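You operate a simulated robot arm through the tools that you are given. There is no shell and no other tool.

Carry out the task below with a simulated robot arm. There is one attempt and no reset: what you move stays moved.

JOB
Zero the thickness gauge on the metal block: it must read 30.0 mm.
Fine: carriage out again, block back where it stood.

Only the result counts: the job must be done as asked and must still hold three seconds after the hand-in. Knocking over, shifting, dropping, spilling or breaking anything else fails it.

ROBOT AND FRAMES
A 7-joint arm with a two-finger parallel gripper, fixed in place. Base frame: the origin is at the foot of the arm, x ahead of it, y to its left, z up. Readings come in cm, degrees, newtons and seconds.
Its first joint turns from -132.0 to 132.0 degrees. Payload 3.91 kg.
The TCP is the grasp point between the finger pads, 3 cm short of the fingertips. In the tool frame z runs along the fingers and y along their closing line. The gripper opens to 11 cm. The fingers are 2 cm wide and 1 cm thick; the gripper's body (4.8 by 11.2 cm) begins 5.5 cm behind the TCP.
Orientation is told as [roll, pitch, yaw] about the base's x, y, z axes, in that order, counted from this pose: with the fingers straight down and closing along the base's y, the tool's x points along the base's -x, its y along +y and its z along -z.

CONTROLS
- The arm moves only by the tool arm_command. Its argument "targets" is one flat list of numbers, 7 for each row, row after row: the finger opening in cm, from 0 to 11, then the shift along the base's x, y, z in cm, then the turn, a rotation vector about the base's x, y, z in rad. In form: [hand, dx, dy, dz, ax, ay, az, hand, dx, dy, dz, ax, ay, az, ...]. A call has 1 to 20 rows; each row shifts and turns the commanded pose from where the row before left it. A row lasts 0.2 s, in which the tool goes at most 5 cm and 8.6 degrees; a call with a longer step from one row to the next is refused whole, and so is a gripper value outside its range. Where a pose cannot be reached the arm comes as near as it can. A force on the tool above 60 N (or 10 N above the force at the start of the call, whichever is more), or a blocked arm, ends the call early, and 0.2 s more pass. Each finger travels about 10.8 cm/s and halts on what it meets, pressing with about 39 N; the grip force reading is that of the motor and also rises with nothing between the fingers. The clock runs only during rows and for 0.2 s after the last one: add rows that do not move to give the fingers time. It gives the time, the measured TCP pose, the force on the tool (base axes), the opening and the grip force at its end, in the units of the frame above (readings bear some noise), with the torque about the TCP (base axes, N m) and any sound that the robot's microphone picked up, and new pictures: "show" is both (left out), scene, wrist or none.
- Cameras (640 x 400 px; columns grow to the right, rows downward): "scene" is fixed at [5.15, 65.09, 152.67]; the picture's right is [-0.32, -0.95, 0.00], its down [-0.86, 0.29, -0.43] and it looks along [0.41, -0.14, -0.90] (base axes); focal length 290 px, centre (320, 200). "wrist" rides on the gripper at [7.2, 1.7, -10.3] in the tool frame; the picture's right is [-0.23, 0.97, 0.00], its down [-0.76, -0.18, -0.62] and it looks along [-0.61, -0.14, 0.78] (tool axes); focal length 222 px, centre (320, 200). There is no depth. A picture from a camera that has moved, and an enlarged one, comes with that camera's place and axes in the base frame and with its lens.
- enlarge(camera, box): a new picture of the part [left, top, right, bottom] of that camera's present view, enlarged. The clock stands still meanwhile.
- job_done(): hands the job in; it is judged then, once.

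Places have to be worked out from the pictures, the camera data and where the tool is seen. Open the gripper and draw the arm clear of the work before you hand the job in, unless the task says otherwise.

The tools are called by a JSON object that holds its "api" and its "payload". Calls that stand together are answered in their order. arm_command: Moves the arm, as the interface text tells. Its arguments: {"type":"object","properties":{"targets":{"type":"array","items":{"type":"number"}},"show":{"type":"string","enum":["both","scene","wrist","none"]}},"required":["targets"]} The other tools are called the same way: enlarge (camera, box) takes an enlarged picture of a part of a camera's view; job_done () hands the job in.

At the start:

```text
t: 0.0
position: [32.59, 47.28, 116.6]
ee_rot: [0.1, 0.0, 0.0]
force: [0.2, -0.1, -0.2]
moment: [0.01, -0.04, 0.01]
finger_gap: 11.01
gripper_force: 0.0
```

scene: 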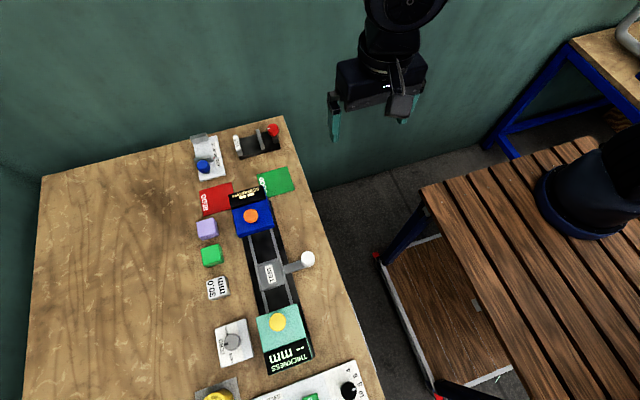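
wrist: 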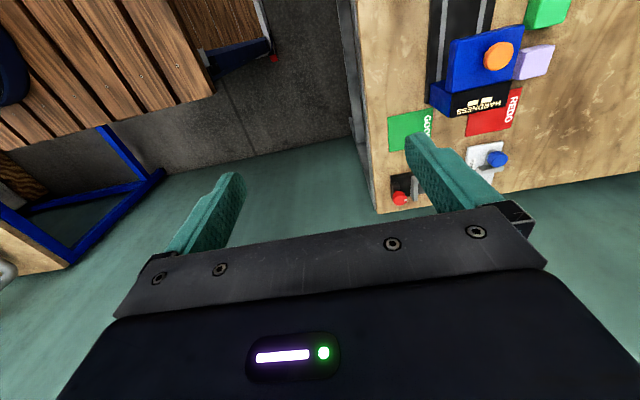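

I start by looking closely at the workbench to identify the gauge, the metal block and the carriage.

{"api": "enlarge", "payload": {"camera": "scene", "box": [180, 180, 340, 280]}}

{"api": "enlarge", "payload": {"camera": "scene", "box": [180, 280, 380, 400]}}

{"api": "enlarge", "payload": {"camera": "scene", "box": [170, 110, 330, 210]}}

```text
4.00 times, centred on (260, 230) of scene
camera zoom: at [5.15, 65.09, 152.67], right [-0.32, -0.95, 0.0], down [-0.86, 0.29, -0.43], along [0.41, -0.14, -0.9], focal length 1161 px, centre (560, 80)
```

zoom: 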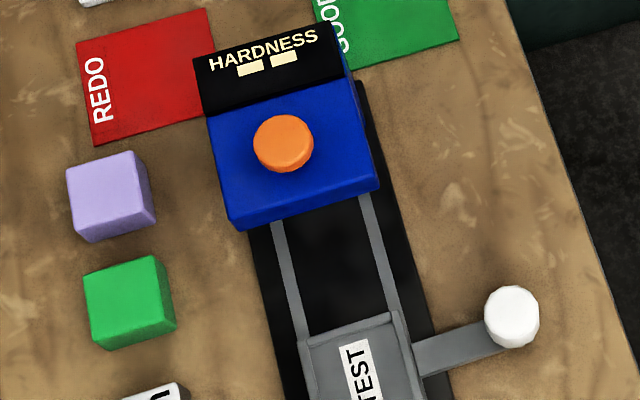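

```text
3.20 times, centred on (280, 340) of scene
camera zoom: at [5.15, 65.09, 152.67], right [-0.32, -0.95, 0.0], down [-0.86, 0.29, -0.43], along [0.41, -0.14, -0.9], focal length 928 px, centre (448, -248)
```

zoom: 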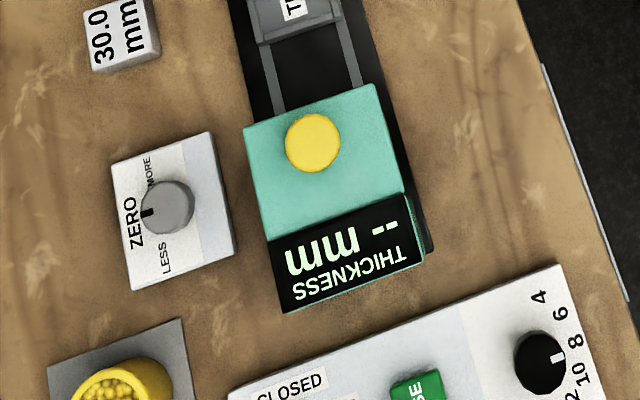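

```text
4.00 times, centred on (250, 160) of scene
camera zoom: at [5.15, 65.09, 152.67], right [-0.32, -0.95, 0.0], down [-0.86, 0.29, -0.43], along [0.41, -0.14, -0.9], focal length 1161 px, centre (600, 360)
```

zoom: 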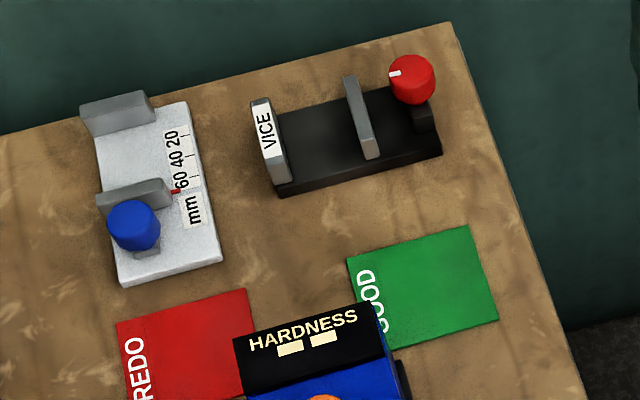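

The carriage, thickness gauge (teal, yellow button), ZERO knob and the 30.0 mm block are visible. Next I check the arm's own surroundings and the bottom of the bench.

{"api": "enlarge", "payload": {"camera": "scene", "box": [360, 160, 640, 400]}}

{"api": "enlarge", "payload": {"camera": "scene", "box": [320, 0, 480, 150]}}

{"api": "enlarge", "payload": {"camera": "scene", "box": [195, 265, 325, 375]}}

{"api": "enlarge", "payload": {"camera": "wrist", "box": [340, 0, 640, 220]}}

```text
1.67 times, centred on (500, 280) of scene
camera zoom: at [5.15, 65.09, 152.67], right [-0.32, -0.95, 0.0], down [-0.86, 0.29, -0.43], along [0.41, -0.14, -0.9], focal length 484 px, centre (20, 67)
```

zoom: 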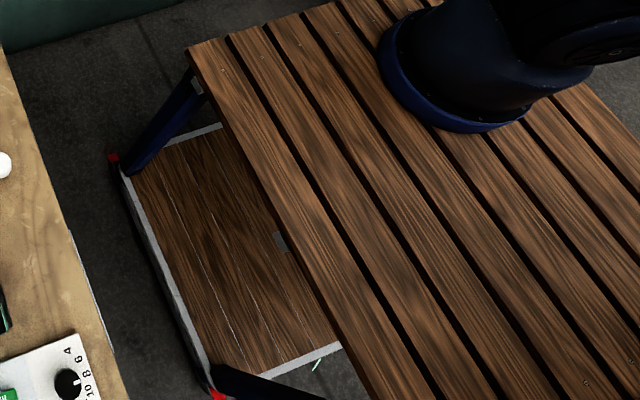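

```text
2.67 times, centred on (400, 75) of scene
camera zoom: at [5.15, 65.09, 152.67], right [-0.32, -0.95, 0.0], down [-0.86, 0.29, -0.43], along [0.41, -0.14, -0.9], focal length 774 px, centre (107, 533)
```

zoom: 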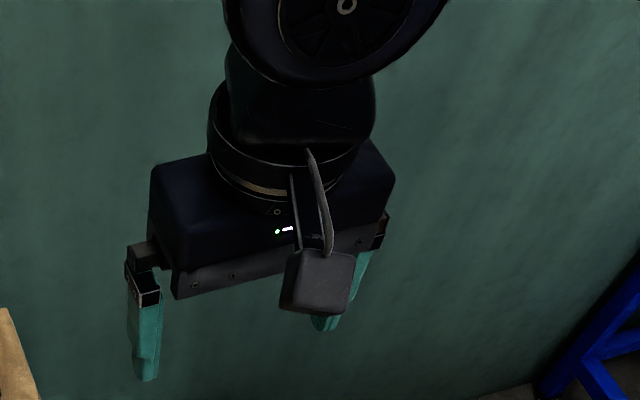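

```text
3.64 times, centred on (260, 320) of scene
camera zoom: at [5.15, 65.09, 152.67], right [-0.32, -0.95, 0.0], down [-0.86, 0.29, -0.43], along [0.41, -0.14, -0.9], focal length 1055 px, centre (538, -236)
```

zoom: 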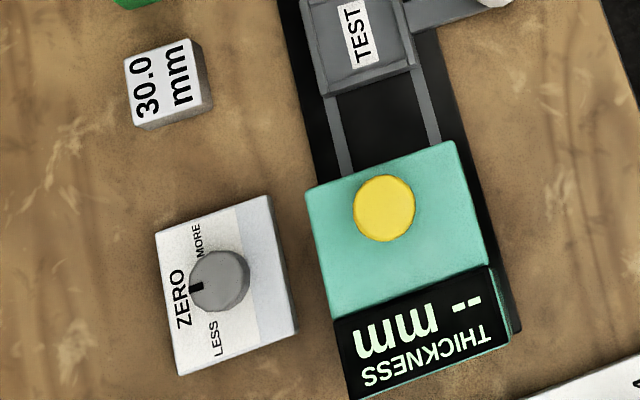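

```text
1.82 times, centred on (490, 110) of wrist
camera zoom: at [25.4, 48.84, 126.73], right [0.23, 0.97, 0.0], down [0.76, -0.18, 0.62], along [0.61, -0.14, -0.78], focal length 404 px, centre (11, 364)
```

zoom: 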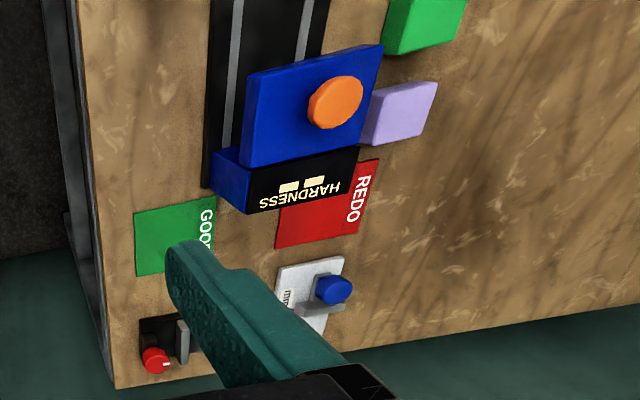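

Triangulating both cameras puts the table top at about z≈78.5 and the yellow button at about (10.6, 72, 90.6). The block is near (23.8, 84.6), the ZERO knob near (10.5, 83) and the carriage near (22.5, 72). I move the arm up and over the rail, staying high, for a better wrist view.

{"api": "arm_command", "payload": {"targets": [11, -1.25, 3.1, 0, 0, 0, 0, 11, -1.25, 3.1, 0, 0, 0, 0, 11, -1.25, 3.1, 0, 0, 0, 0, 11, -1.25, 3.1, -1, 0, 0, 0, 11, -1.25, 3.1, -1, 0, 0, 0, 11, -1.25, 3.1, -1, 0, 0, 0, 11, -1.25, 3.1, -1, 0, 0, 0, 11, -1.25, 3.1, -1, 0, 0, 0]}}

```text
t: 1.8
position: [22.65, 72.03, 111.58]
ee_rot: [0.1, 0.0, 0.2]
force: [0.2, 0.0, 0.9]
moment: [0.04, 0.03, 0.01]
finger_gap: 10.98
gripper_force: 0.0
camera wrist: at [15.37, 73.63, 121.82], right [0.23, 0.97, 0.0], down [0.76, -0.18, 0.62], along [0.61, -0.14, -0.78], focal length 222 px, centre (320, 200)
```

scene: 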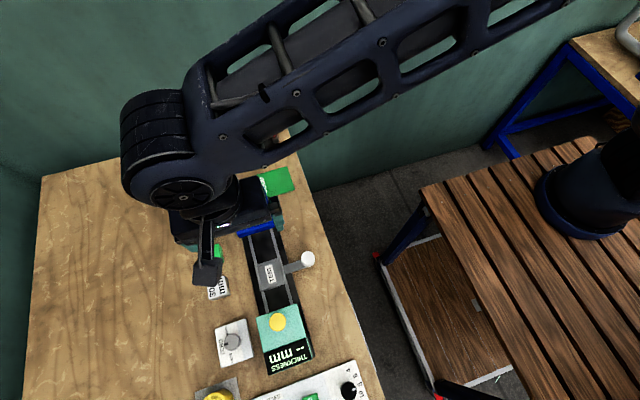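
wrist: 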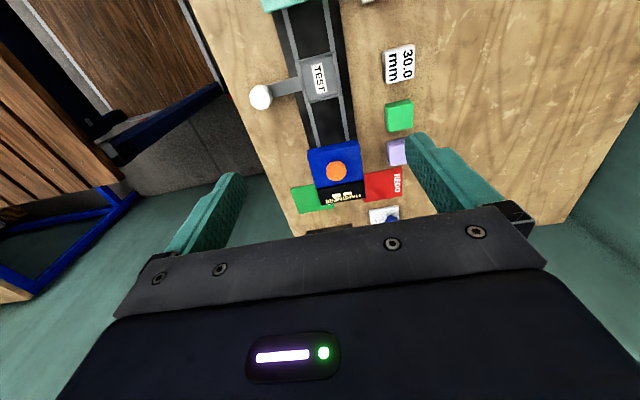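

The arm follows well. I move back in −x so the wrist camera, which looks toward +x, sees the carriage and block up close.

{"api": "arm_command", "payload": {"targets": [11, -3, 0.6, -1, 0, 0, 0, 11, -3, 0.6, -1, 0, 0, 0, 11, -3, 0.6, -1, 0, 0, 0, 11, -3, 0.6, -1, 0, 0, 0, 11, -2, 0.6, -1, 0, 0, 0, 11, 0, 0, 0, 0, 0, 0]}}

```text
t: 3.2
position: [8.67, 74.76, 106.54]
ee_rot: [0.0, 0.0, 0.0]
force: [0.1, 0.6, 0.0]
moment: [0.0, 0.03, 0.01]
finger_gap: 10.98
gripper_force: 0.2
camera wrist: at [1.36, 76.45, 116.72], right [0.23, 0.97, 0.0], down [0.76, -0.18, 0.62], along [0.61, -0.14, -0.78], focal length 222 px, centre (320, 200)
```

scene: 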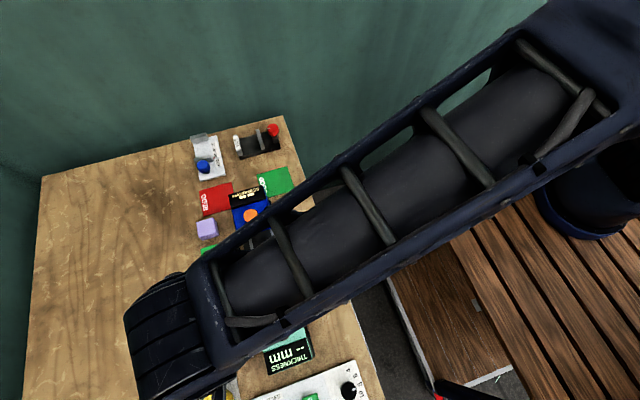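
wrist: 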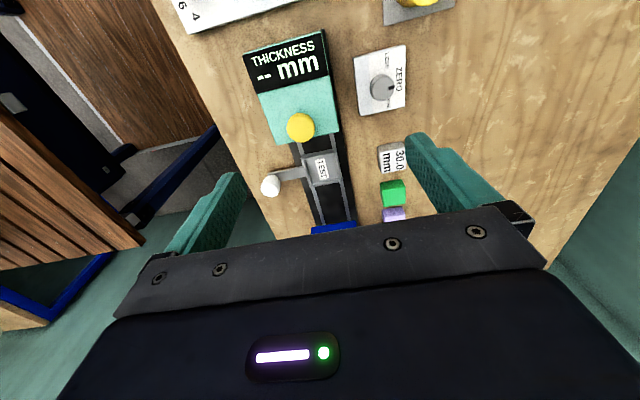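

Good view. I enlarge the carriage, block, gauge and knob.

{"api": "enlarge", "payload": {"camera": "wrist", "box": [240, 110, 430, 230]}}

{"api": "enlarge", "payload": {"camera": "wrist", "box": [230, 10, 430, 140]}}

```text
3.33 times, centred on (335, 170) of wrist
camera zoom: at [1.36, 76.45, 116.72], right [0.23, 0.97, 0.0], down [0.76, -0.18, 0.62], along [0.61, -0.14, -0.78], focal length 740 px, centre (270, 300)
```

zoom: 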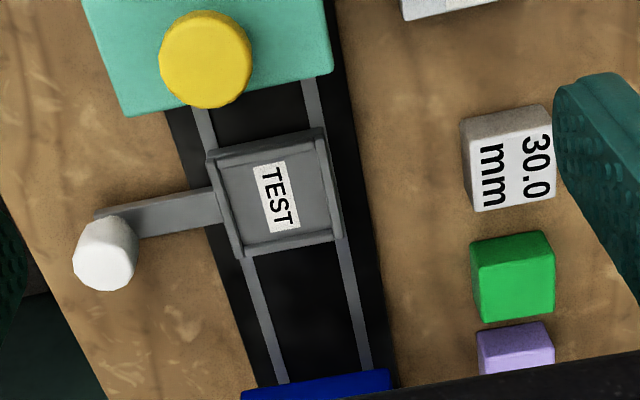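

```text
3.08 times, centred on (330, 75) of wrist
camera zoom: at [1.36, 76.45, 116.72], right [0.23, 0.97, 0.0], down [0.76, -0.18, 0.62], along [0.61, -0.14, -0.78], focal length 684 px, centre (289, 585)
```

zoom: 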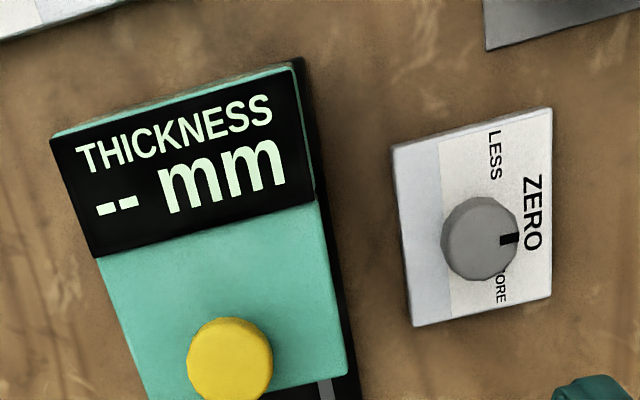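

The carriage centre comes out at about (22.5, 72.0) with its floor at z≈80.5. The handle knob is near (22.5, 62.2, 83) and the ZERO knob near (10.7, 83.6, 81.3). I turn the tool by +90° and look from the −y side to see the carriage's height profile and handle.

{"api": "arm_command", "payload": {"targets": [11, 1.15, -1.3, -0.7, 0, 0, 0.131, 11, 1.15, -1.3, -0.7, 0, 0, 0.131, 11, 1.15, -1.3, -0.7, 0, 0, 0.131, 11, 1.15, -1.3, -0.7, 0, 0, 0.131, 11, 1.15, -1.3, -0.7, 0, 0, 0.131, 11, 1.15, -1.3, -0.7, 0, 0, 0.131, 11, 1.15, -1.3, -0.7, 0, 0, 0.131, 11, 1.15, -1.3, -0.7, 0, 0, 0.131, 11, 1.15, -1.3, -0.7, 0, 0, 0.131, 11, 1.15, -1.3, -0.7, 0, 0, 0.131, 11, 1.15, -1.3, -0.7, 0, 0, 0.131, 11, 1.15, -1.3, -0.7, 0, 0, 0.13, 11, 0, 0, 0, 0, 0, 0]}}

```text
t: 6.0
position: [22.3, 59.47, 98.08]
ee_rot: [0.1, 0.0, 90.2]
force: [0.6, -0.3, 0.0]
moment: [-0.05, 0.02, 0.01]
finger_gap: 10.98
gripper_force: 0.1
camera wrist: at [20.72, 52.23, 108.32], right [-0.97, 0.22, 0.0], down [0.18, 0.76, 0.62], along [0.14, 0.61, -0.78], focal length 222 px, centre (320, 200)
```

scene: 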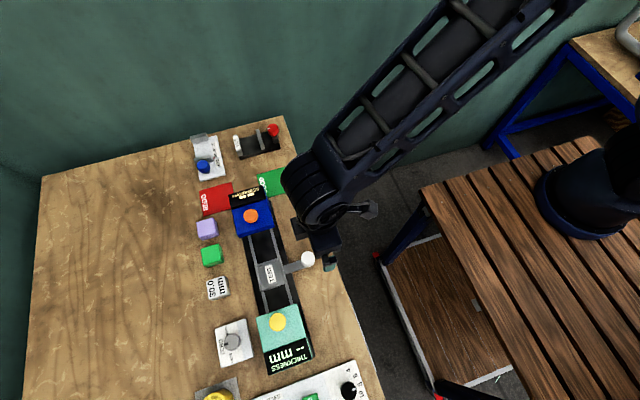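
wrist: 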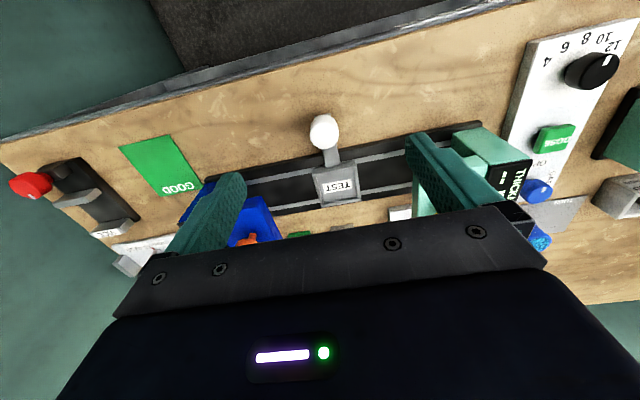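

{"api": "enlarge", "payload": {"camera": "wrist", "box": [270, 100, 430, 220]}}

{"api": "enlarge", "payload": {"camera": "scene", "box": [240, 240, 340, 310]}}

```text
3.33 times, centred on (350, 160) of wrist
camera zoom: at [20.72, 52.23, 108.32], right [-0.97, 0.22, 0.0], down [0.18, 0.76, 0.62], along [0.14, 0.61, -0.78], focal length 740 px, centre (220, 333)
```

zoom: 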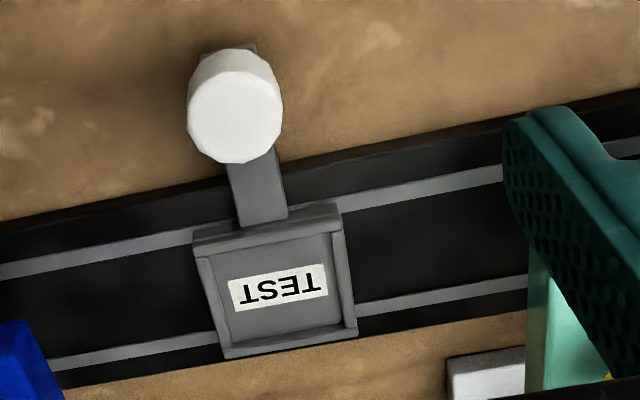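

```text
5.71 times, centred on (290, 275) of scene
camera zoom: at [5.15, 65.09, 152.67], right [-0.32, -0.95, 0.0], down [-0.86, 0.29, -0.43], along [0.41, -0.14, -0.9], focal length 1658 px, centre (491, -229)
```

zoom: 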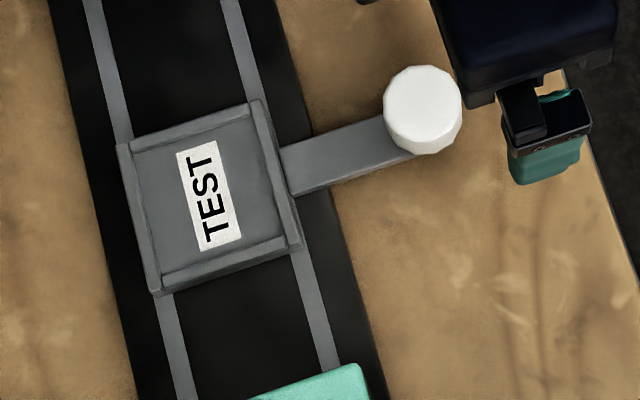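

The tray has low rims on all four sides, and the handle is a white vertical cylinder on a bar at about (22.5, 62.2). I turn back to yaw 0 and go to a viewpoint in front of the block to measure its size and pose.

{"api": "arm_command", "payload": {"targets": [11, -0.7, 2.2, 0.1, 0, 0, -0.131, 11, -0.7, 2.2, 0.1, 0, 0, -0.131, 11, -0.7, 2.2, 0.1, 0, 0, -0.131, 11, -0.7, 2.2, 0.1, 0, 0, -0.131, 11, -0.7, 2.2, 0.1, 0, 0, -0.131, 11, -0.7, 2.2, 0.1, 0, 0, -0.131, 11, -0.7, 2.2, 0.1, 0, 0, -0.131, 11, -0.7, 2.2, 0.1, 0, 0, -0.131, 11, -0.7, 2.2, 0, 0, 0, -0.131, 11, -0.7, 2.2, 0, 0, 0, -0.131, 11, -0.7, 2.2, 0, 0, 0, -0.131, 11, -0.7, 2.2, 0, 0, 0, -0.133, 11, 0, 0, 0, 0, 0, 0]}}

```text
t: 8.8
position: [13.97, 85.97, 98.84]
ee_rot: [0.0, 0.0, -0.1]
force: [0.3, -0.9, -0.5]
moment: [0.01, -0.03, -0.02]
finger_gap: 10.98
gripper_force: 0.1
camera wrist: at [6.8, 87.61, 109.1], right [0.23, 0.97, 0.0], down [0.76, -0.18, 0.62], along [0.61, -0.14, -0.78], focal length 222 px, centre (320, 200)
```

scene: 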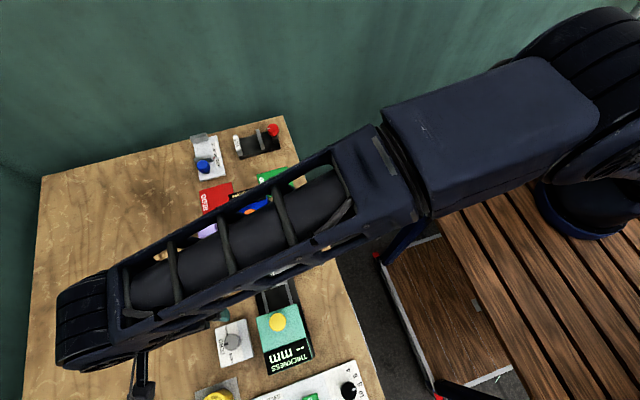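
wrist: 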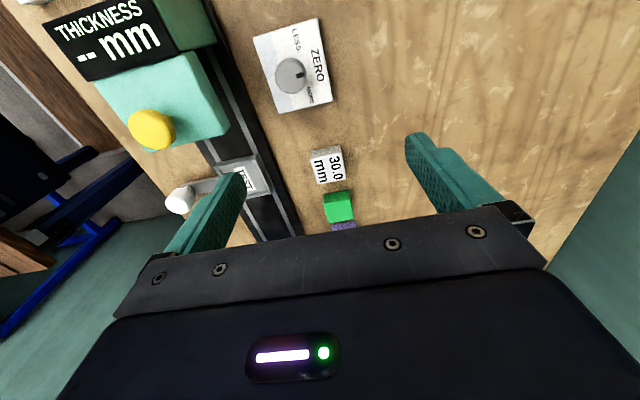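

{"api": "enlarge", "payload": {"camera": "wrist", "box": [280, 130, 380, 230]}}

{"api": "enlarge", "payload": {"camera": "wrist", "box": [240, 10, 340, 120]}}

```text
4.00 times, centred on (330, 180) of wrist
camera zoom: at [6.8, 87.61, 109.1], right [0.23, 0.97, 0.0], down [0.76, -0.18, 0.62], along [0.61, -0.14, -0.78], focal length 888 px, centre (280, 280)
```

zoom: 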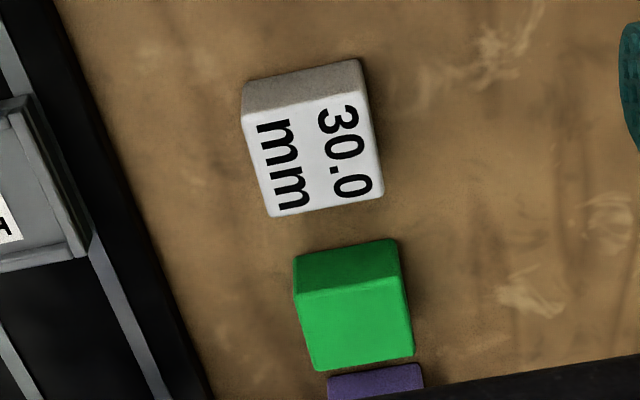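

```text
3.64 times, centred on (290, 65) of wrist
camera zoom: at [6.8, 87.61, 109.1], right [0.23, 0.97, 0.0], down [0.76, -0.18, 0.62], along [0.61, -0.14, -0.78], focal length 808 px, centre (429, 691)
```

zoom: 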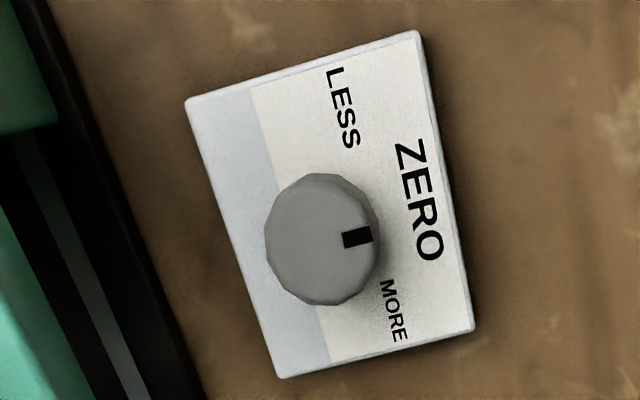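

The block is axis-aligned, about 4.3 cm square, centred near (23.4, 85.1), top z≈81.2. I move above it at z≈90 with the fingers opened to 8 cm and verify before descending.

{"api": "arm_command", "payload": {"targets": [8, 2.37, -0.22, -2, 0, 0, 0, 8, 2.37, -0.22, -2, 0, 0, 0, 8, 2.37, -0.22, -2, 0, 0, 0, 8, 2.37, -0.22, -2, 0, 0, 0, 8, 0, 0, 0, 0, 0, 0, 8, 0, 0, 0, 0, 0, 0]}}

```text
t: 10.2
position: [23.39, 85.08, 90.89]
ee_rot: [0.1, 0.0, -0.1]
force: [0.9, 0.4, 0.5]
moment: [-0.03, 0.0, 0.0]
finger_gap: 7.98
gripper_force: 0.0
camera wrist: at [16.19, 86.71, 101.19], right [0.23, 0.97, 0.0], down [0.76, -0.18, 0.62], along [0.61, -0.14, -0.78], focal length 222 px, centre (320, 200)
```

scene: 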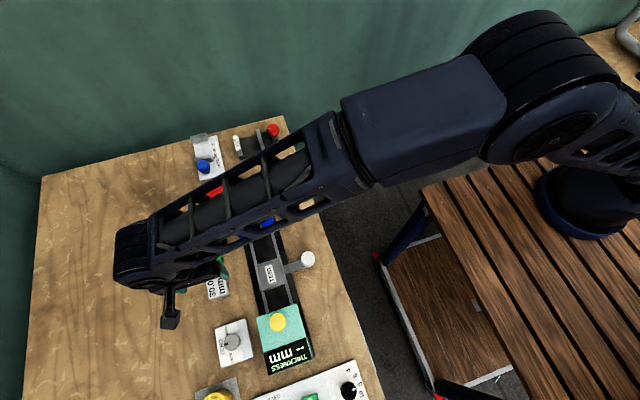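
wrist: 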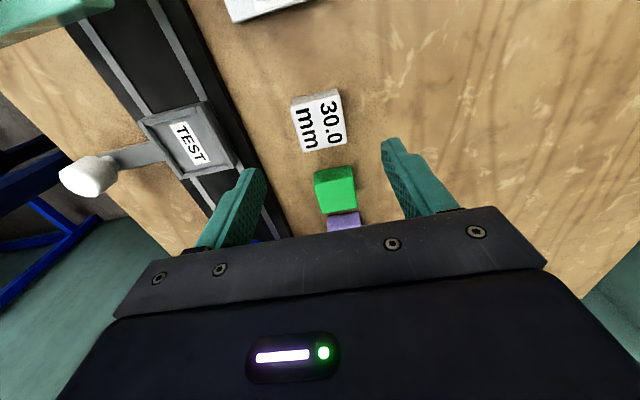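

{"api": "enlarge", "payload": {"camera": "wrist", "box": [260, 70, 400, 170]}}

{"api": "enlarge", "payload": {"camera": "wrist", "box": [40, 80, 260, 220]}}

```text
4.00 times, centred on (330, 120) of wrist
camera zoom: at [16.19, 86.71, 101.19], right [0.23, 0.97, 0.0], down [0.76, -0.18, 0.62], along [0.61, -0.14, -0.78], focal length 888 px, centre (280, 520)
```

zoom: 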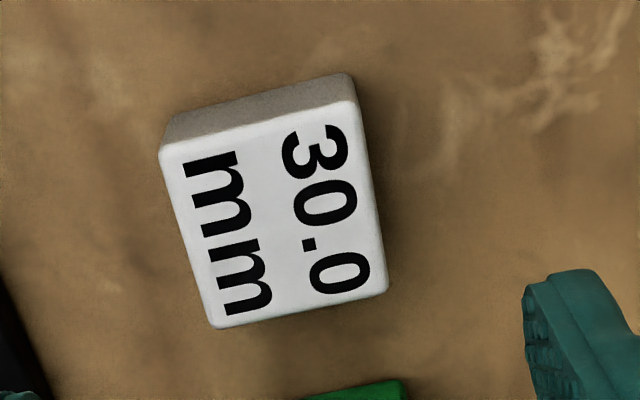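

```text
2.86 times, centred on (150, 150) of wrist
camera zoom: at [16.19, 86.71, 101.19], right [0.23, 0.97, 0.0], down [0.76, -0.18, 0.62], along [0.61, -0.14, -0.78], focal length 635 px, centre (806, 343)
```

zoom: 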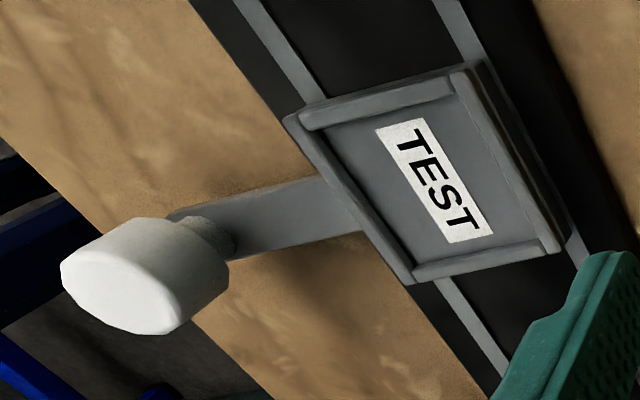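

Two-view triangulation gives block top z≈80.95, so the table is at z≈78.0, and block centre (23.46, 85.06). I descend to TCP z≈82.4, which puts the tips 1.4 cm above the table and keeps them clear of the tray rims later.

{"api": "arm_command", "payload": {"targets": [8, 0.02, 0, -2, 0, 0, 0, 8, 0.02, 0, -2, 0, 0, 0, 8, 0.02, 0, -2, 0, 0, 0, 8, 0, 0, -1.5, 0, 0, 0, 8, 0, 0, -1.0, 0, 0, 0, 8, 0, 0, 0, 0, 0, 0]}}

```text
t: 11.6
position: [23.53, 84.89, 82.37]
ee_rot: [0.0, 0.0, -0.1]
force: [0.3, -0.2, -0.4]
moment: [0.02, -0.01, 0.0]
finger_gap: 8.01
gripper_force: 0.0
camera wrist: at [16.27, 86.58, 92.61], right [0.23, 0.97, 0.0], down [0.76, -0.18, 0.62], along [0.61, -0.14, -0.78], focal length 222 px, centre (320, 200)
```

scene: 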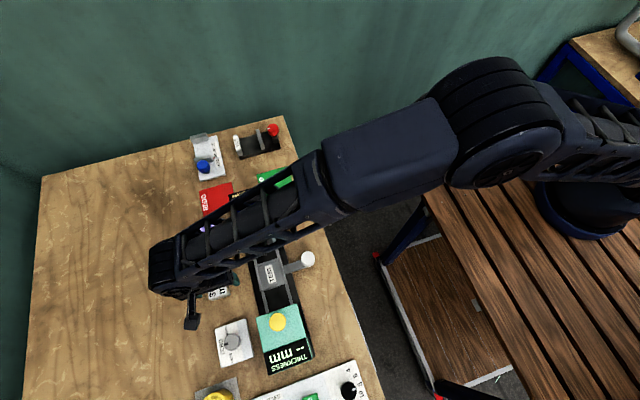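
wrist: 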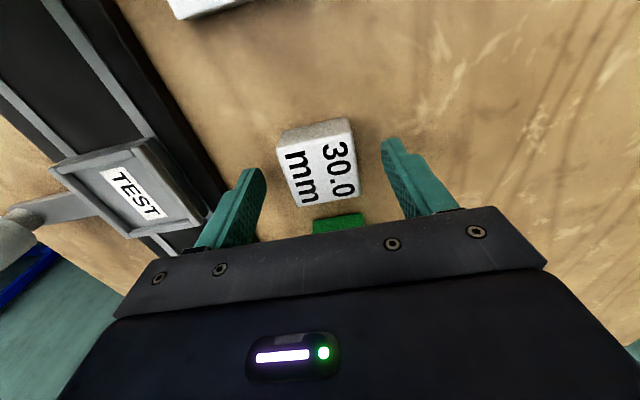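

{"api": "enlarge", "payload": {"camera": "wrist", "box": [220, 100, 450, 250]}}

{"api": "enlarge", "payload": {"camera": "scene", "box": [180, 250, 260, 320]}}

```text
2.67 times, centred on (335, 175) of wrist
camera zoom: at [16.27, 86.58, 92.61], right [0.23, 0.97, 0.0], down [0.76, -0.18, 0.62], along [0.61, -0.14, -0.78], focal length 592 px, centre (280, 267)
```

zoom: 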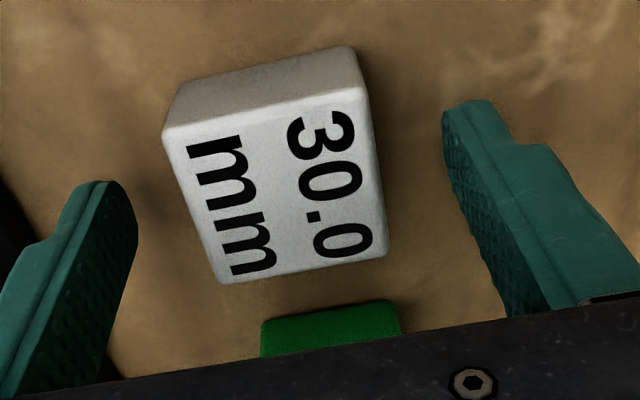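

```text
5.71 times, centred on (220, 285) of scene
camera zoom: at [5.15, 65.09, 152.67], right [-0.32, -0.95, 0.0], down [-0.86, 0.29, -0.43], along [0.41, -0.14, -0.9], focal length 1658 px, centre (891, -286)
```

zoom: 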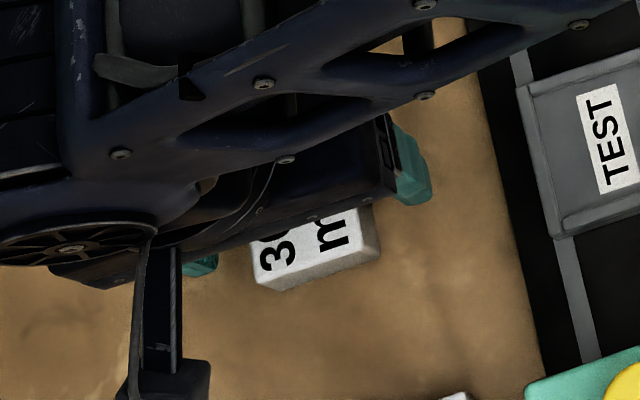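

The block centre from this view is about (23.4, 85.0), within 0.1 cm of the TCP, so I close the fingers on it and lift slightly.

{"api": "arm_command", "payload": {"targets": [3, 0, 0, 0, 0, 0, 0, 3, 0, 0, 0, 0, 0, 0, 3, 0, 0, 0, 0, 0, 0, 3, 0, 0, 0, 0, 0, 0], "show": "wrist"}}

```text
t: 12.6
position: [23.51, 84.83, 82.43]
ee_rot: [0.1, 0.0, -0.1]
force: [-0.2, 0.2, 0.0]
moment: [0.01, -0.03, 0.03]
finger_gap: 4.52
gripper_force: 39.2
camera wrist: at [16.26, 86.58, 92.63], right [0.23, 0.97, 0.0], down [0.76, -0.18, 0.62], along [0.61, -0.14, -0.78], focal length 222 px, centre (320, 200)
```

wrist: 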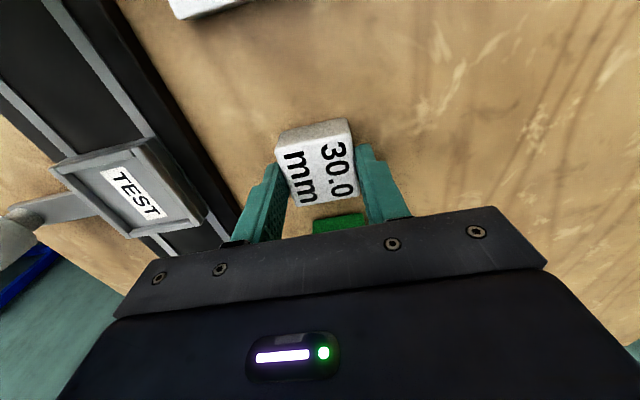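

Gripped with a gap of 4.52 cm at 39 N. I lift straight up and then carry the block over toward the tray, staying at TCP z≈88.5.

{"api": "arm_command", "payload": {"targets": [3, 0, 0, 1, 0, 0, 0, 3, 0, 0, 2, 0, 0, 0, 3, 0, 0, 2, 0, 0, 0, 3, 0, 0, 1, 0, 0, 0, 3, -0.2, -2, 0, 0, 0, 0, 3, -0.2, -2.5, 0, 0, 0, 0, 3, -0.2, -2.5, 0, 0, 0, 0, 3, -0.2, -2.5, 0, 0, 0, 0, 3, -0.2, -2.0, 0, 0, 0, 0, 3, 0, -1.5, 0, 0, 0, 0, 3, 0, 0, 0, 0, 0, 0, 3, 0, 0, 0, 0, 0, 0]}}

```text
t: 15.2
position: [22.62, 71.9, 88.37]
ee_rot: [0.1, 0.0, -0.1]
force: [0.5, -0.7, 0.8]
moment: [0.0, 0.0, 0.01]
finger_gap: 2.99
gripper_force: 0.0
camera wrist: at [15.36, 73.59, 98.54], right [0.23, 0.97, 0.0], down [0.76, -0.18, 0.62], along [0.61, -0.14, -0.78], focal length 222 px, centre (320, 200)
```

scene: 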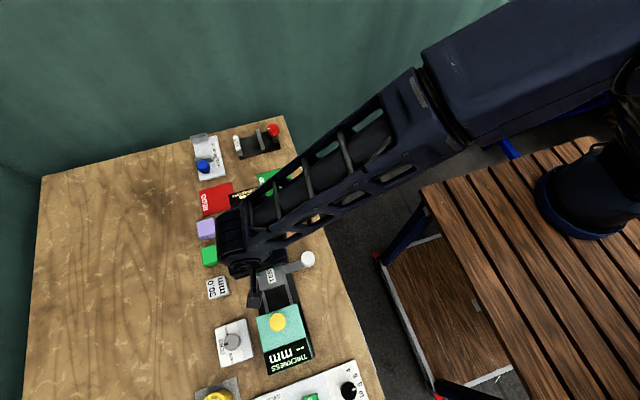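
wrist: 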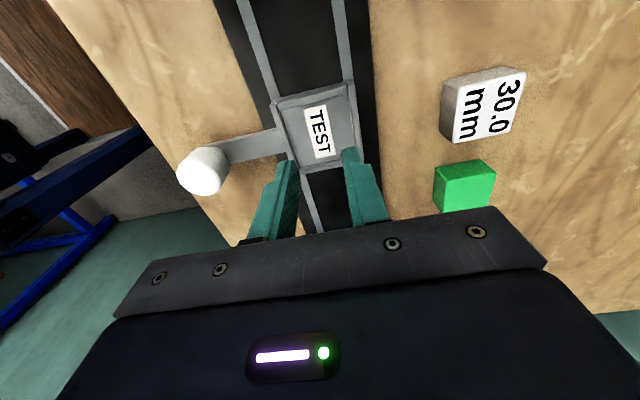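

The fingers slipped off, with the gap now at 2.99 and the block still on the table. I check whether it moved, and use this view to refine the tray position.

{"api": "enlarge", "payload": {"camera": "wrist", "box": [420, 50, 560, 150]}}

{"api": "enlarge", "payload": {"camera": "wrist", "box": [160, 60, 400, 220]}}

{"api": "enlarge", "payload": {"camera": "scene", "box": [180, 250, 260, 320]}}

```text
4.00 times, centred on (490, 100) of wrist
camera zoom: at [15.36, 73.59, 98.54], right [0.23, 0.97, 0.0], down [0.76, -0.18, 0.62], along [0.61, -0.14, -0.78], focal length 888 px, centre (-360, 600)
```

zoom: 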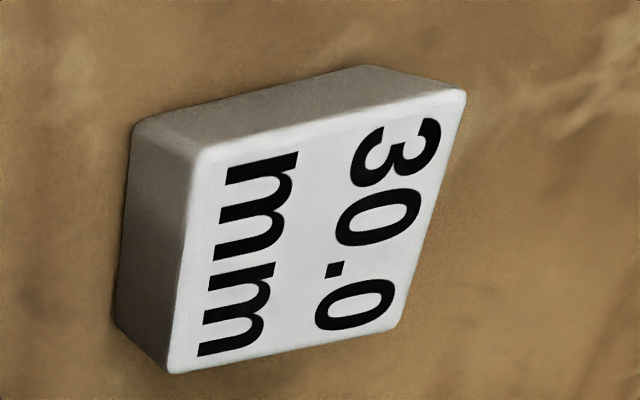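

```text
2.50 times, centred on (280, 140) of wrist
camera zoom: at [15.36, 73.59, 98.54], right [0.23, 0.97, 0.0], down [0.76, -0.18, 0.62], along [0.61, -0.14, -0.78], focal length 555 px, centre (420, 350)
```

zoom: 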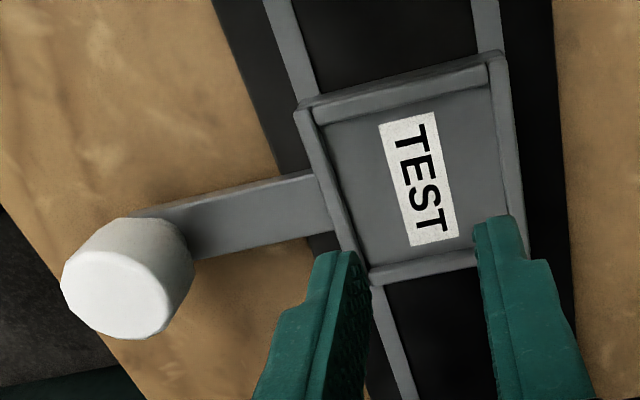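

```text
5.71 times, centred on (220, 285) of scene
camera zoom: at [5.15, 65.09, 152.67], right [-0.32, -0.95, 0.0], down [-0.86, 0.29, -0.43], along [0.41, -0.14, -0.9], focal length 1658 px, centre (891, -286)
```

zoom: 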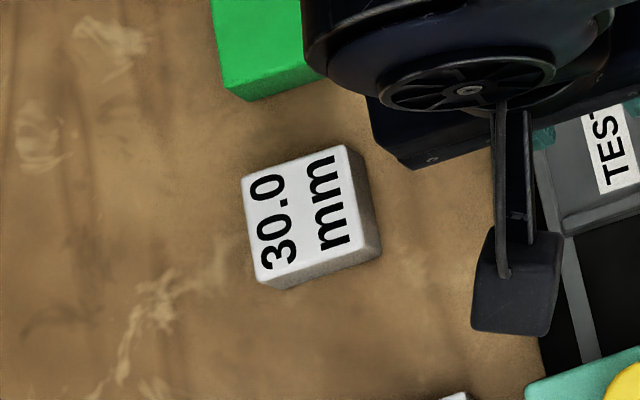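

The block still stands essentially where it was (≈23.5, 85.0), so the tips probably held too little of it. I go back over it with the fingers open and take a deeper grip, checking force on the way down.

{"api": "arm_command", "payload": {"targets": [8, 0, 0, 0, 0, 0, 0, 8, 0, 0, 0, 0, 0, 0, 8, 0, 2, 0, 0, 0, 0, 8, 0.2, 2.5, 0, 0, 0, 0, 8, 0.2, 2.5, 0, 0, 0, 0, 8, 0.2, 2.5, 0, 0, 0, 0, 8, 0.2, 2.0, 0, 0, 0, 0, 8, 0.15, 1.5, 0, 0, 0, 0, 8, 0, 0, -2, 0, 0, 0, 8, 0, 0, -2, 0, 0, 0, 8, 0, 0, -1.5, 0, 0, 0, 8, 0, 0, -0.7, 0, 0, 0, 8, 0, 0, 0, 0, 0, 0]}}

```text
t: 18.0
position: [23.55, 84.91, 82.21]
ee_rot: [0.0, 0.0, -0.1]
force: [0.4, 1.4, -0.9]
moment: [0.0, -0.02, 0.01]
finger_gap: 8.01
gripper_force: 0.0
camera wrist: at [16.37, 86.53, 92.42], right [0.23, 0.97, 0.0], down [0.76, -0.18, 0.62], along [0.61, -0.14, -0.78], focal length 222 px, centre (320, 200)
```

scene: 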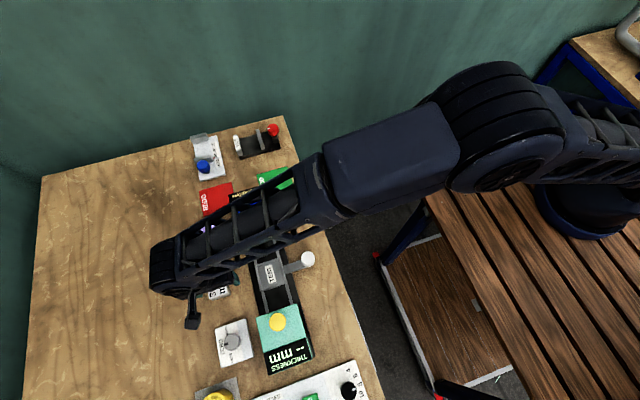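
wrist: 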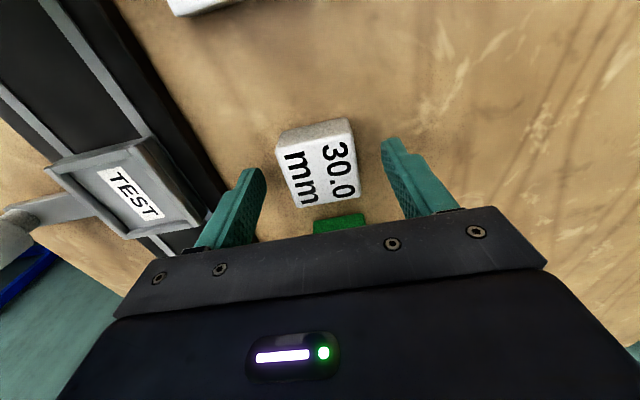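

No contact yet (force ≈ 1 N). I go down 0.4 cm at a time, watching the vertical force for table contact.

{"api": "arm_command", "payload": {"targets": [8, 0, 0, -0.2, 0, 0, 0, 8, 0, 0, -0.2, 0, 0, 0, 8, 0, 0, 0, 0, 0, 0], "show": "none"}}

{"api": "arm_command", "payload": {"targets": [8, 0, 0, -0.2, 0, 0, 0, 8, 0, 0, -0.2, 0, 0, 0, 8, 0, 0, 0, 0, 0, 0], "show": "wrist"}}

```text
t: 18.8
position: [23.53, 84.92, 81.72]
ee_rot: [0.0, 0.0, -0.1]
force: [-0.4, -0.8, 0.3]
moment: [-0.01, 0.0, -0.01]
finger_gap: 7.99
gripper_force: 0.1
```

```text
t: 19.6
position: [23.39, 84.85, 81.45]
ee_rot: [0.0, 0.1, -0.1]
force: [0.2, 0.7, 0.1]
moment: [-0.01, 0.0, 0.02]
finger_gap: 8.01
gripper_force: 0.0
camera wrist: at [16.24, 86.56, 91.65], right [0.23, 0.97, 0.0], down [0.76, -0.18, 0.62], along [0.61, -0.14, -0.78], focal length 222 px, centre (320, 200)
```

wrist: 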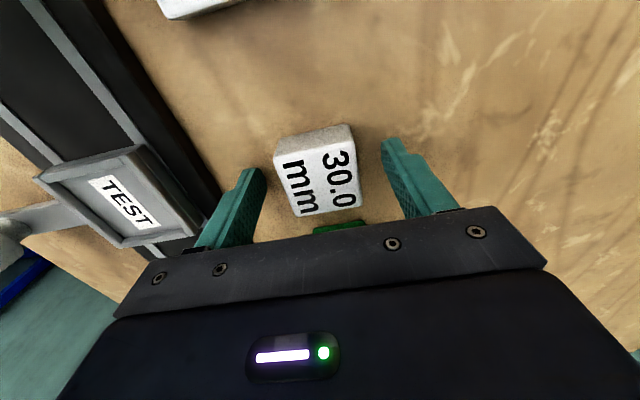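

{"api": "arm_command", "payload": {"targets": [8, 0, 0, -0.15, 0, 0, 0, 8, 0, 0, -0.15, 0, 0, 0, 8, 0, 0, 0, 0, 0, 0], "show": "none"}}

{"api": "enlarge", "payload": {"camera": "wrist", "box": [220, 100, 450, 250]}}

```text
t: 20.4
position: [23.45, 84.96, 81.09]
ee_rot: [0.0, 0.1, -0.2]
force: [0.0, 0.2, -0.5]
moment: [0.01, 0.04, -0.01]
finger_gap: 8.0
gripper_force: 0.1
```

```text
2.67 times, centred on (335, 175) of wrist
camera zoom: at [16.22, 86.53, 91.34], right [0.23, 0.97, 0.0], down [0.76, -0.18, 0.62], along [0.61, -0.14, -0.78], focal length 592 px, centre (280, 267)
```

zoom: 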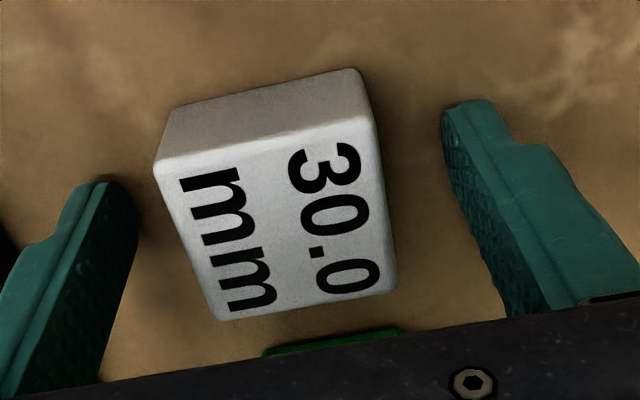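

No contact at z=81.2, and the block's apparent size now puts its top at z≈80.6, so my first grip only covered about 1 cm. I raise 0.2 cm, grip again with about 2.2 cm of overlap, and test a small slow lift.

{"api": "arm_command", "payload": {"targets": [8, 0, 0, 0.2, 0, 0, 0, 2, 0, 0, 0, 0, 0, 0, 2, 0, 0, 0, 0, 0, 0, 2, 0, 0, 0, 0, 0, 0, 2, 0, 0, 0, 0, 0, 0, 2, 0, 0, 0, 0, 0, 0], "show": "none"}}

{"api": "arm_command", "payload": {"targets": [2, 0, 0, 0.3, 0, 0, 0, 2, 0, 0, 0.3, 0, 0, 0, 2, 0, 0, 0.4, 0, 0, 0, 2, 0, 0, 0, 0, 0, 0], "show": "wrist"}}

```text
t: 21.8
position: [23.3, 84.97, 81.33]
ee_rot: [0.0, 0.0, 0.0]
force: [-0.4, 0.3, 0.2]
moment: [0.03, 0.01, 0.02]
finger_gap: 4.59
gripper_force: 39.2
```

```text
t: 22.8
position: [23.51, 84.82, 82.3]
ee_rot: [0.0, -0.1, -0.1]
force: [0.3, 0.6, -1.7]
moment: [-0.03, -0.02, 0.01]
finger_gap: 4.58
gripper_force: 38.7
camera wrist: at [16.26, 86.55, 92.54], right [0.23, 0.97, 0.0], down [0.76, -0.18, 0.62], along [0.61, -0.14, -0.78], focal length 222 px, centre (320, 200)
```

wrist: 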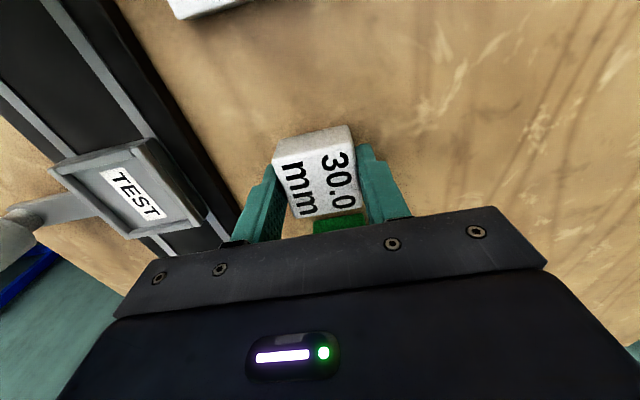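

The gap is still 4.58 at full grip force and the tool now carries about 2 N downward, so the block appears held. I lift slowly by another 5 cm and check.

{"api": "arm_command", "payload": {"targets": [2, 0, 0, 0.5, 0, 0, 0, 2, 0, 0, 0.7, 0, 0, 0, 2, 0, 0, 1, 0, 0, 0, 2, 0, 0, 1, 0, 0, 0, 2, 0, 0, 1, 0, 0, 0, 2, 0, 0, 0.8, 0, 0, 0, 2, 0, 0, 0, 0, 0, 0]}}

```text
t: 24.4
position: [23.5, 84.84, 87.35]
ee_rot: [0.0, 0.1, -0.1]
force: [0.1, -0.4, -1.0]
moment: [-0.03, 0.01, -0.02]
finger_gap: 4.56
gripper_force: 38.9
camera wrist: at [16.28, 86.5, 97.52], right [0.23, 0.97, 0.0], down [0.76, -0.18, 0.62], along [0.61, -0.14, -0.78], focal length 222 px, centre (320, 200)
```

scene: 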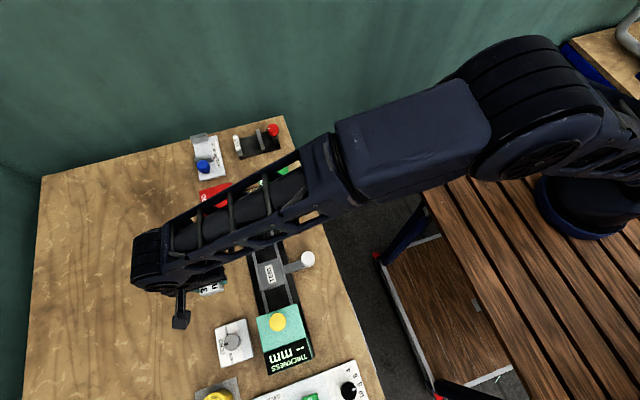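
wrist: 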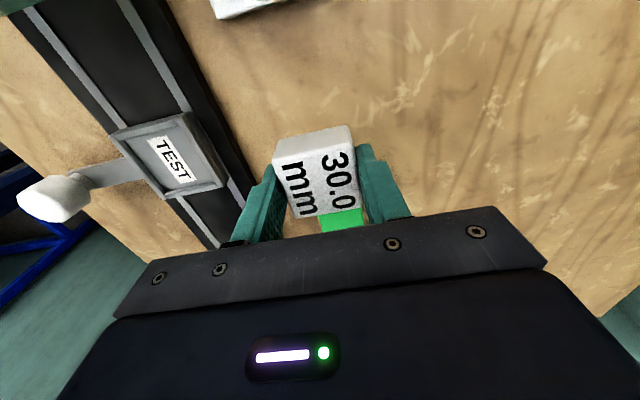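

The block is securely lifted. I carry it at this height, with its bottom ≈83.6 well above the tray rims, to over the tray centre.

{"api": "arm_command", "payload": {"targets": [2, -0.1, -1.0, 0.1, 0, 0, 0, 2, -0.2, -2.0, 0, 0, 0, 0, 2, -0.2, -2.0, 0, 0, 0, 0, 2, -0.2, -2.0, 0, 0, 0, 0, 2, -0.2, -2.0, 0, 0, 0, 0, 2, -0.1, -2.0, 0, 0, 0, 0, 2, 0, -1.2, 0, 0, 0, 0, 2, 0, -0.8, 0, 0, 0, 0, 2, 0, 0, 0, 0, 0, 0, 2, 0, 0, 0, 0, 0, 0]}}

```text
t: 26.6
position: [22.41, 72.06, 87.38]
ee_rot: [0.0, 0.0, 0.0]
force: [0.9, 0.4, -1.7]
moment: [-0.03, 0.0, -0.02]
finger_gap: 4.53
gripper_force: 38.8
camera wrist: at [15.23, 73.67, 97.66], right [0.23, 0.97, 0.0], down [0.76, -0.18, 0.62], along [0.61, -0.14, -0.78], focal length 222 px, centre (320, 200)
```

scene: 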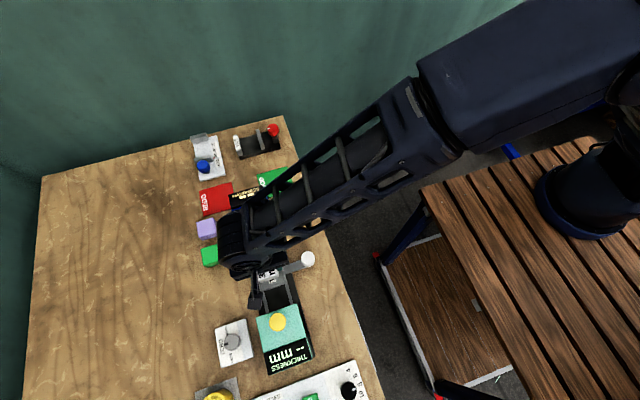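
wrist: 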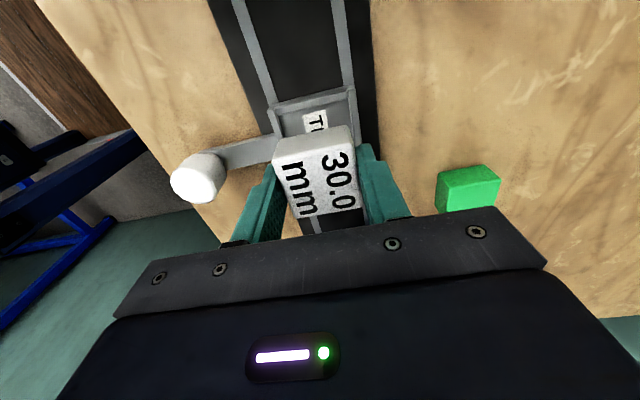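

{"api": "enlarge", "payload": {"camera": "wrist", "box": [220, 70, 420, 230]}}

{"api": "enlarge", "payload": {"camera": "scene", "box": [220, 230, 330, 310]}}

```text
2.50 times, centred on (320, 150) of wrist
camera zoom: at [15.23, 73.67, 97.66], right [0.23, 0.97, 0.0], down [0.76, -0.18, 0.62], along [0.61, -0.14, -0.78], focal length 555 px, centre (320, 325)
```

zoom: 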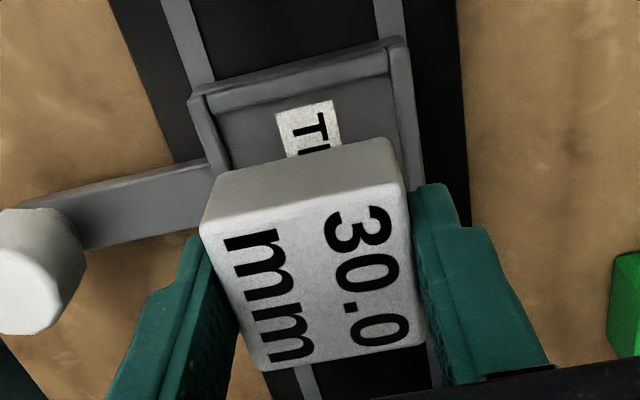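

```text
5.00 times, centred on (275, 270) of scene
camera zoom: at [5.15, 65.09, 152.67], right [-0.32, -0.95, 0.0], down [-0.86, 0.29, -0.43], along [0.41, -0.14, -0.9], focal length 1451 px, centre (545, -150)
```

zoom: 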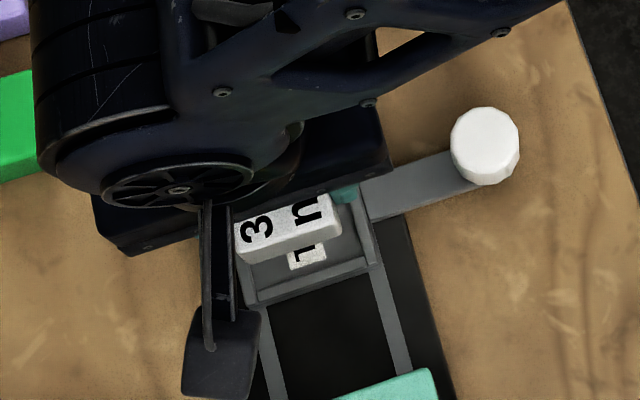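

The block hangs level and nearly centred. In both views it should go about 0.25 cm toward −x to centre in the tray, so I shift it and lower until its bottom is just above the rims, then re-check.

{"api": "arm_command", "payload": {"targets": [2, -0.25, -0.05, -0.5, 0, 0, 0, 2, 0, 0, -0.7, 0, 0, 0, 2, 0, 0, -0.6, 0, 0, 0, 2, 0, 0, 0, 0, 0, 0, 2, 0, 0, 0, 0, 0, 0], "show": "wrist"}}

{"api": "enlarge", "payload": {"camera": "wrist", "box": [240, 70, 400, 190]}}

{"api": "enlarge", "payload": {"camera": "scene", "box": [245, 250, 315, 310]}}

```text
t: 27.8
position: [22.27, 72.04, 85.41]
ee_rot: [0.1, 0.0, -0.2]
force: [1.3, -0.4, -2.0]
moment: [0.02, -0.03, -0.01]
finger_gap: 4.57
gripper_force: 38.9
camera wrist: at [15.07, 73.61, 95.78], right [0.23, 0.97, 0.0], down [0.76, -0.18, 0.62], along [0.61, -0.14, -0.78], focal length 222 px, centre (320, 200)
```

wrist: 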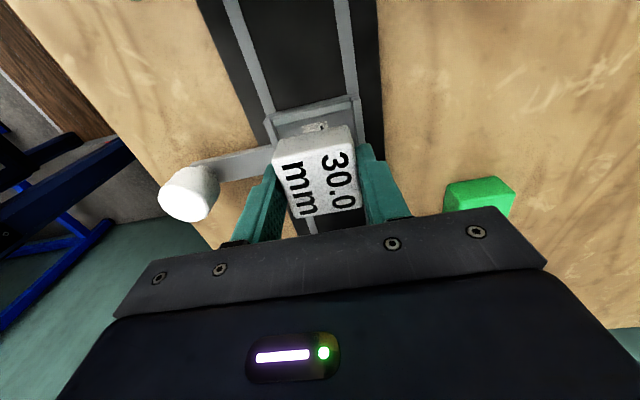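

```text
3.33 times, centred on (320, 130) of wrist
camera zoom: at [15.07, 73.61, 95.78], right [0.23, 0.97, 0.0], down [0.76, -0.18, 0.62], along [0.61, -0.14, -0.78], focal length 740 px, centre (320, 433)
```

zoom: 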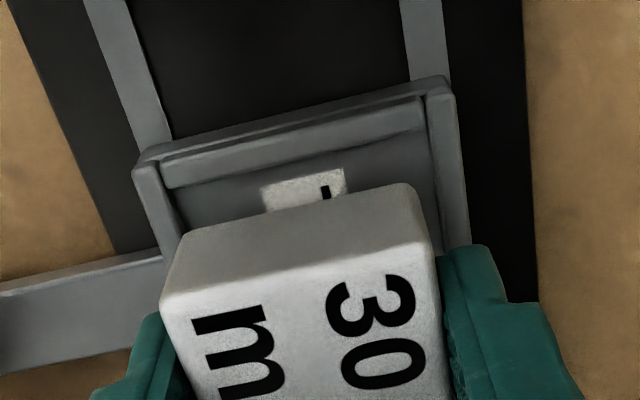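

```text
6.67 times, centred on (280, 280) of scene
camera zoom: at [5.15, 65.09, 152.67], right [-0.32, -0.95, 0.0], down [-0.86, 0.29, -0.43], along [0.41, -0.14, -0.9], focal length 1934 px, centre (587, -333)
```

zoom: 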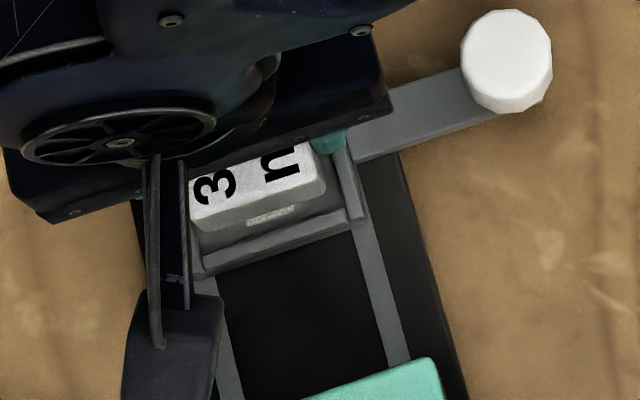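

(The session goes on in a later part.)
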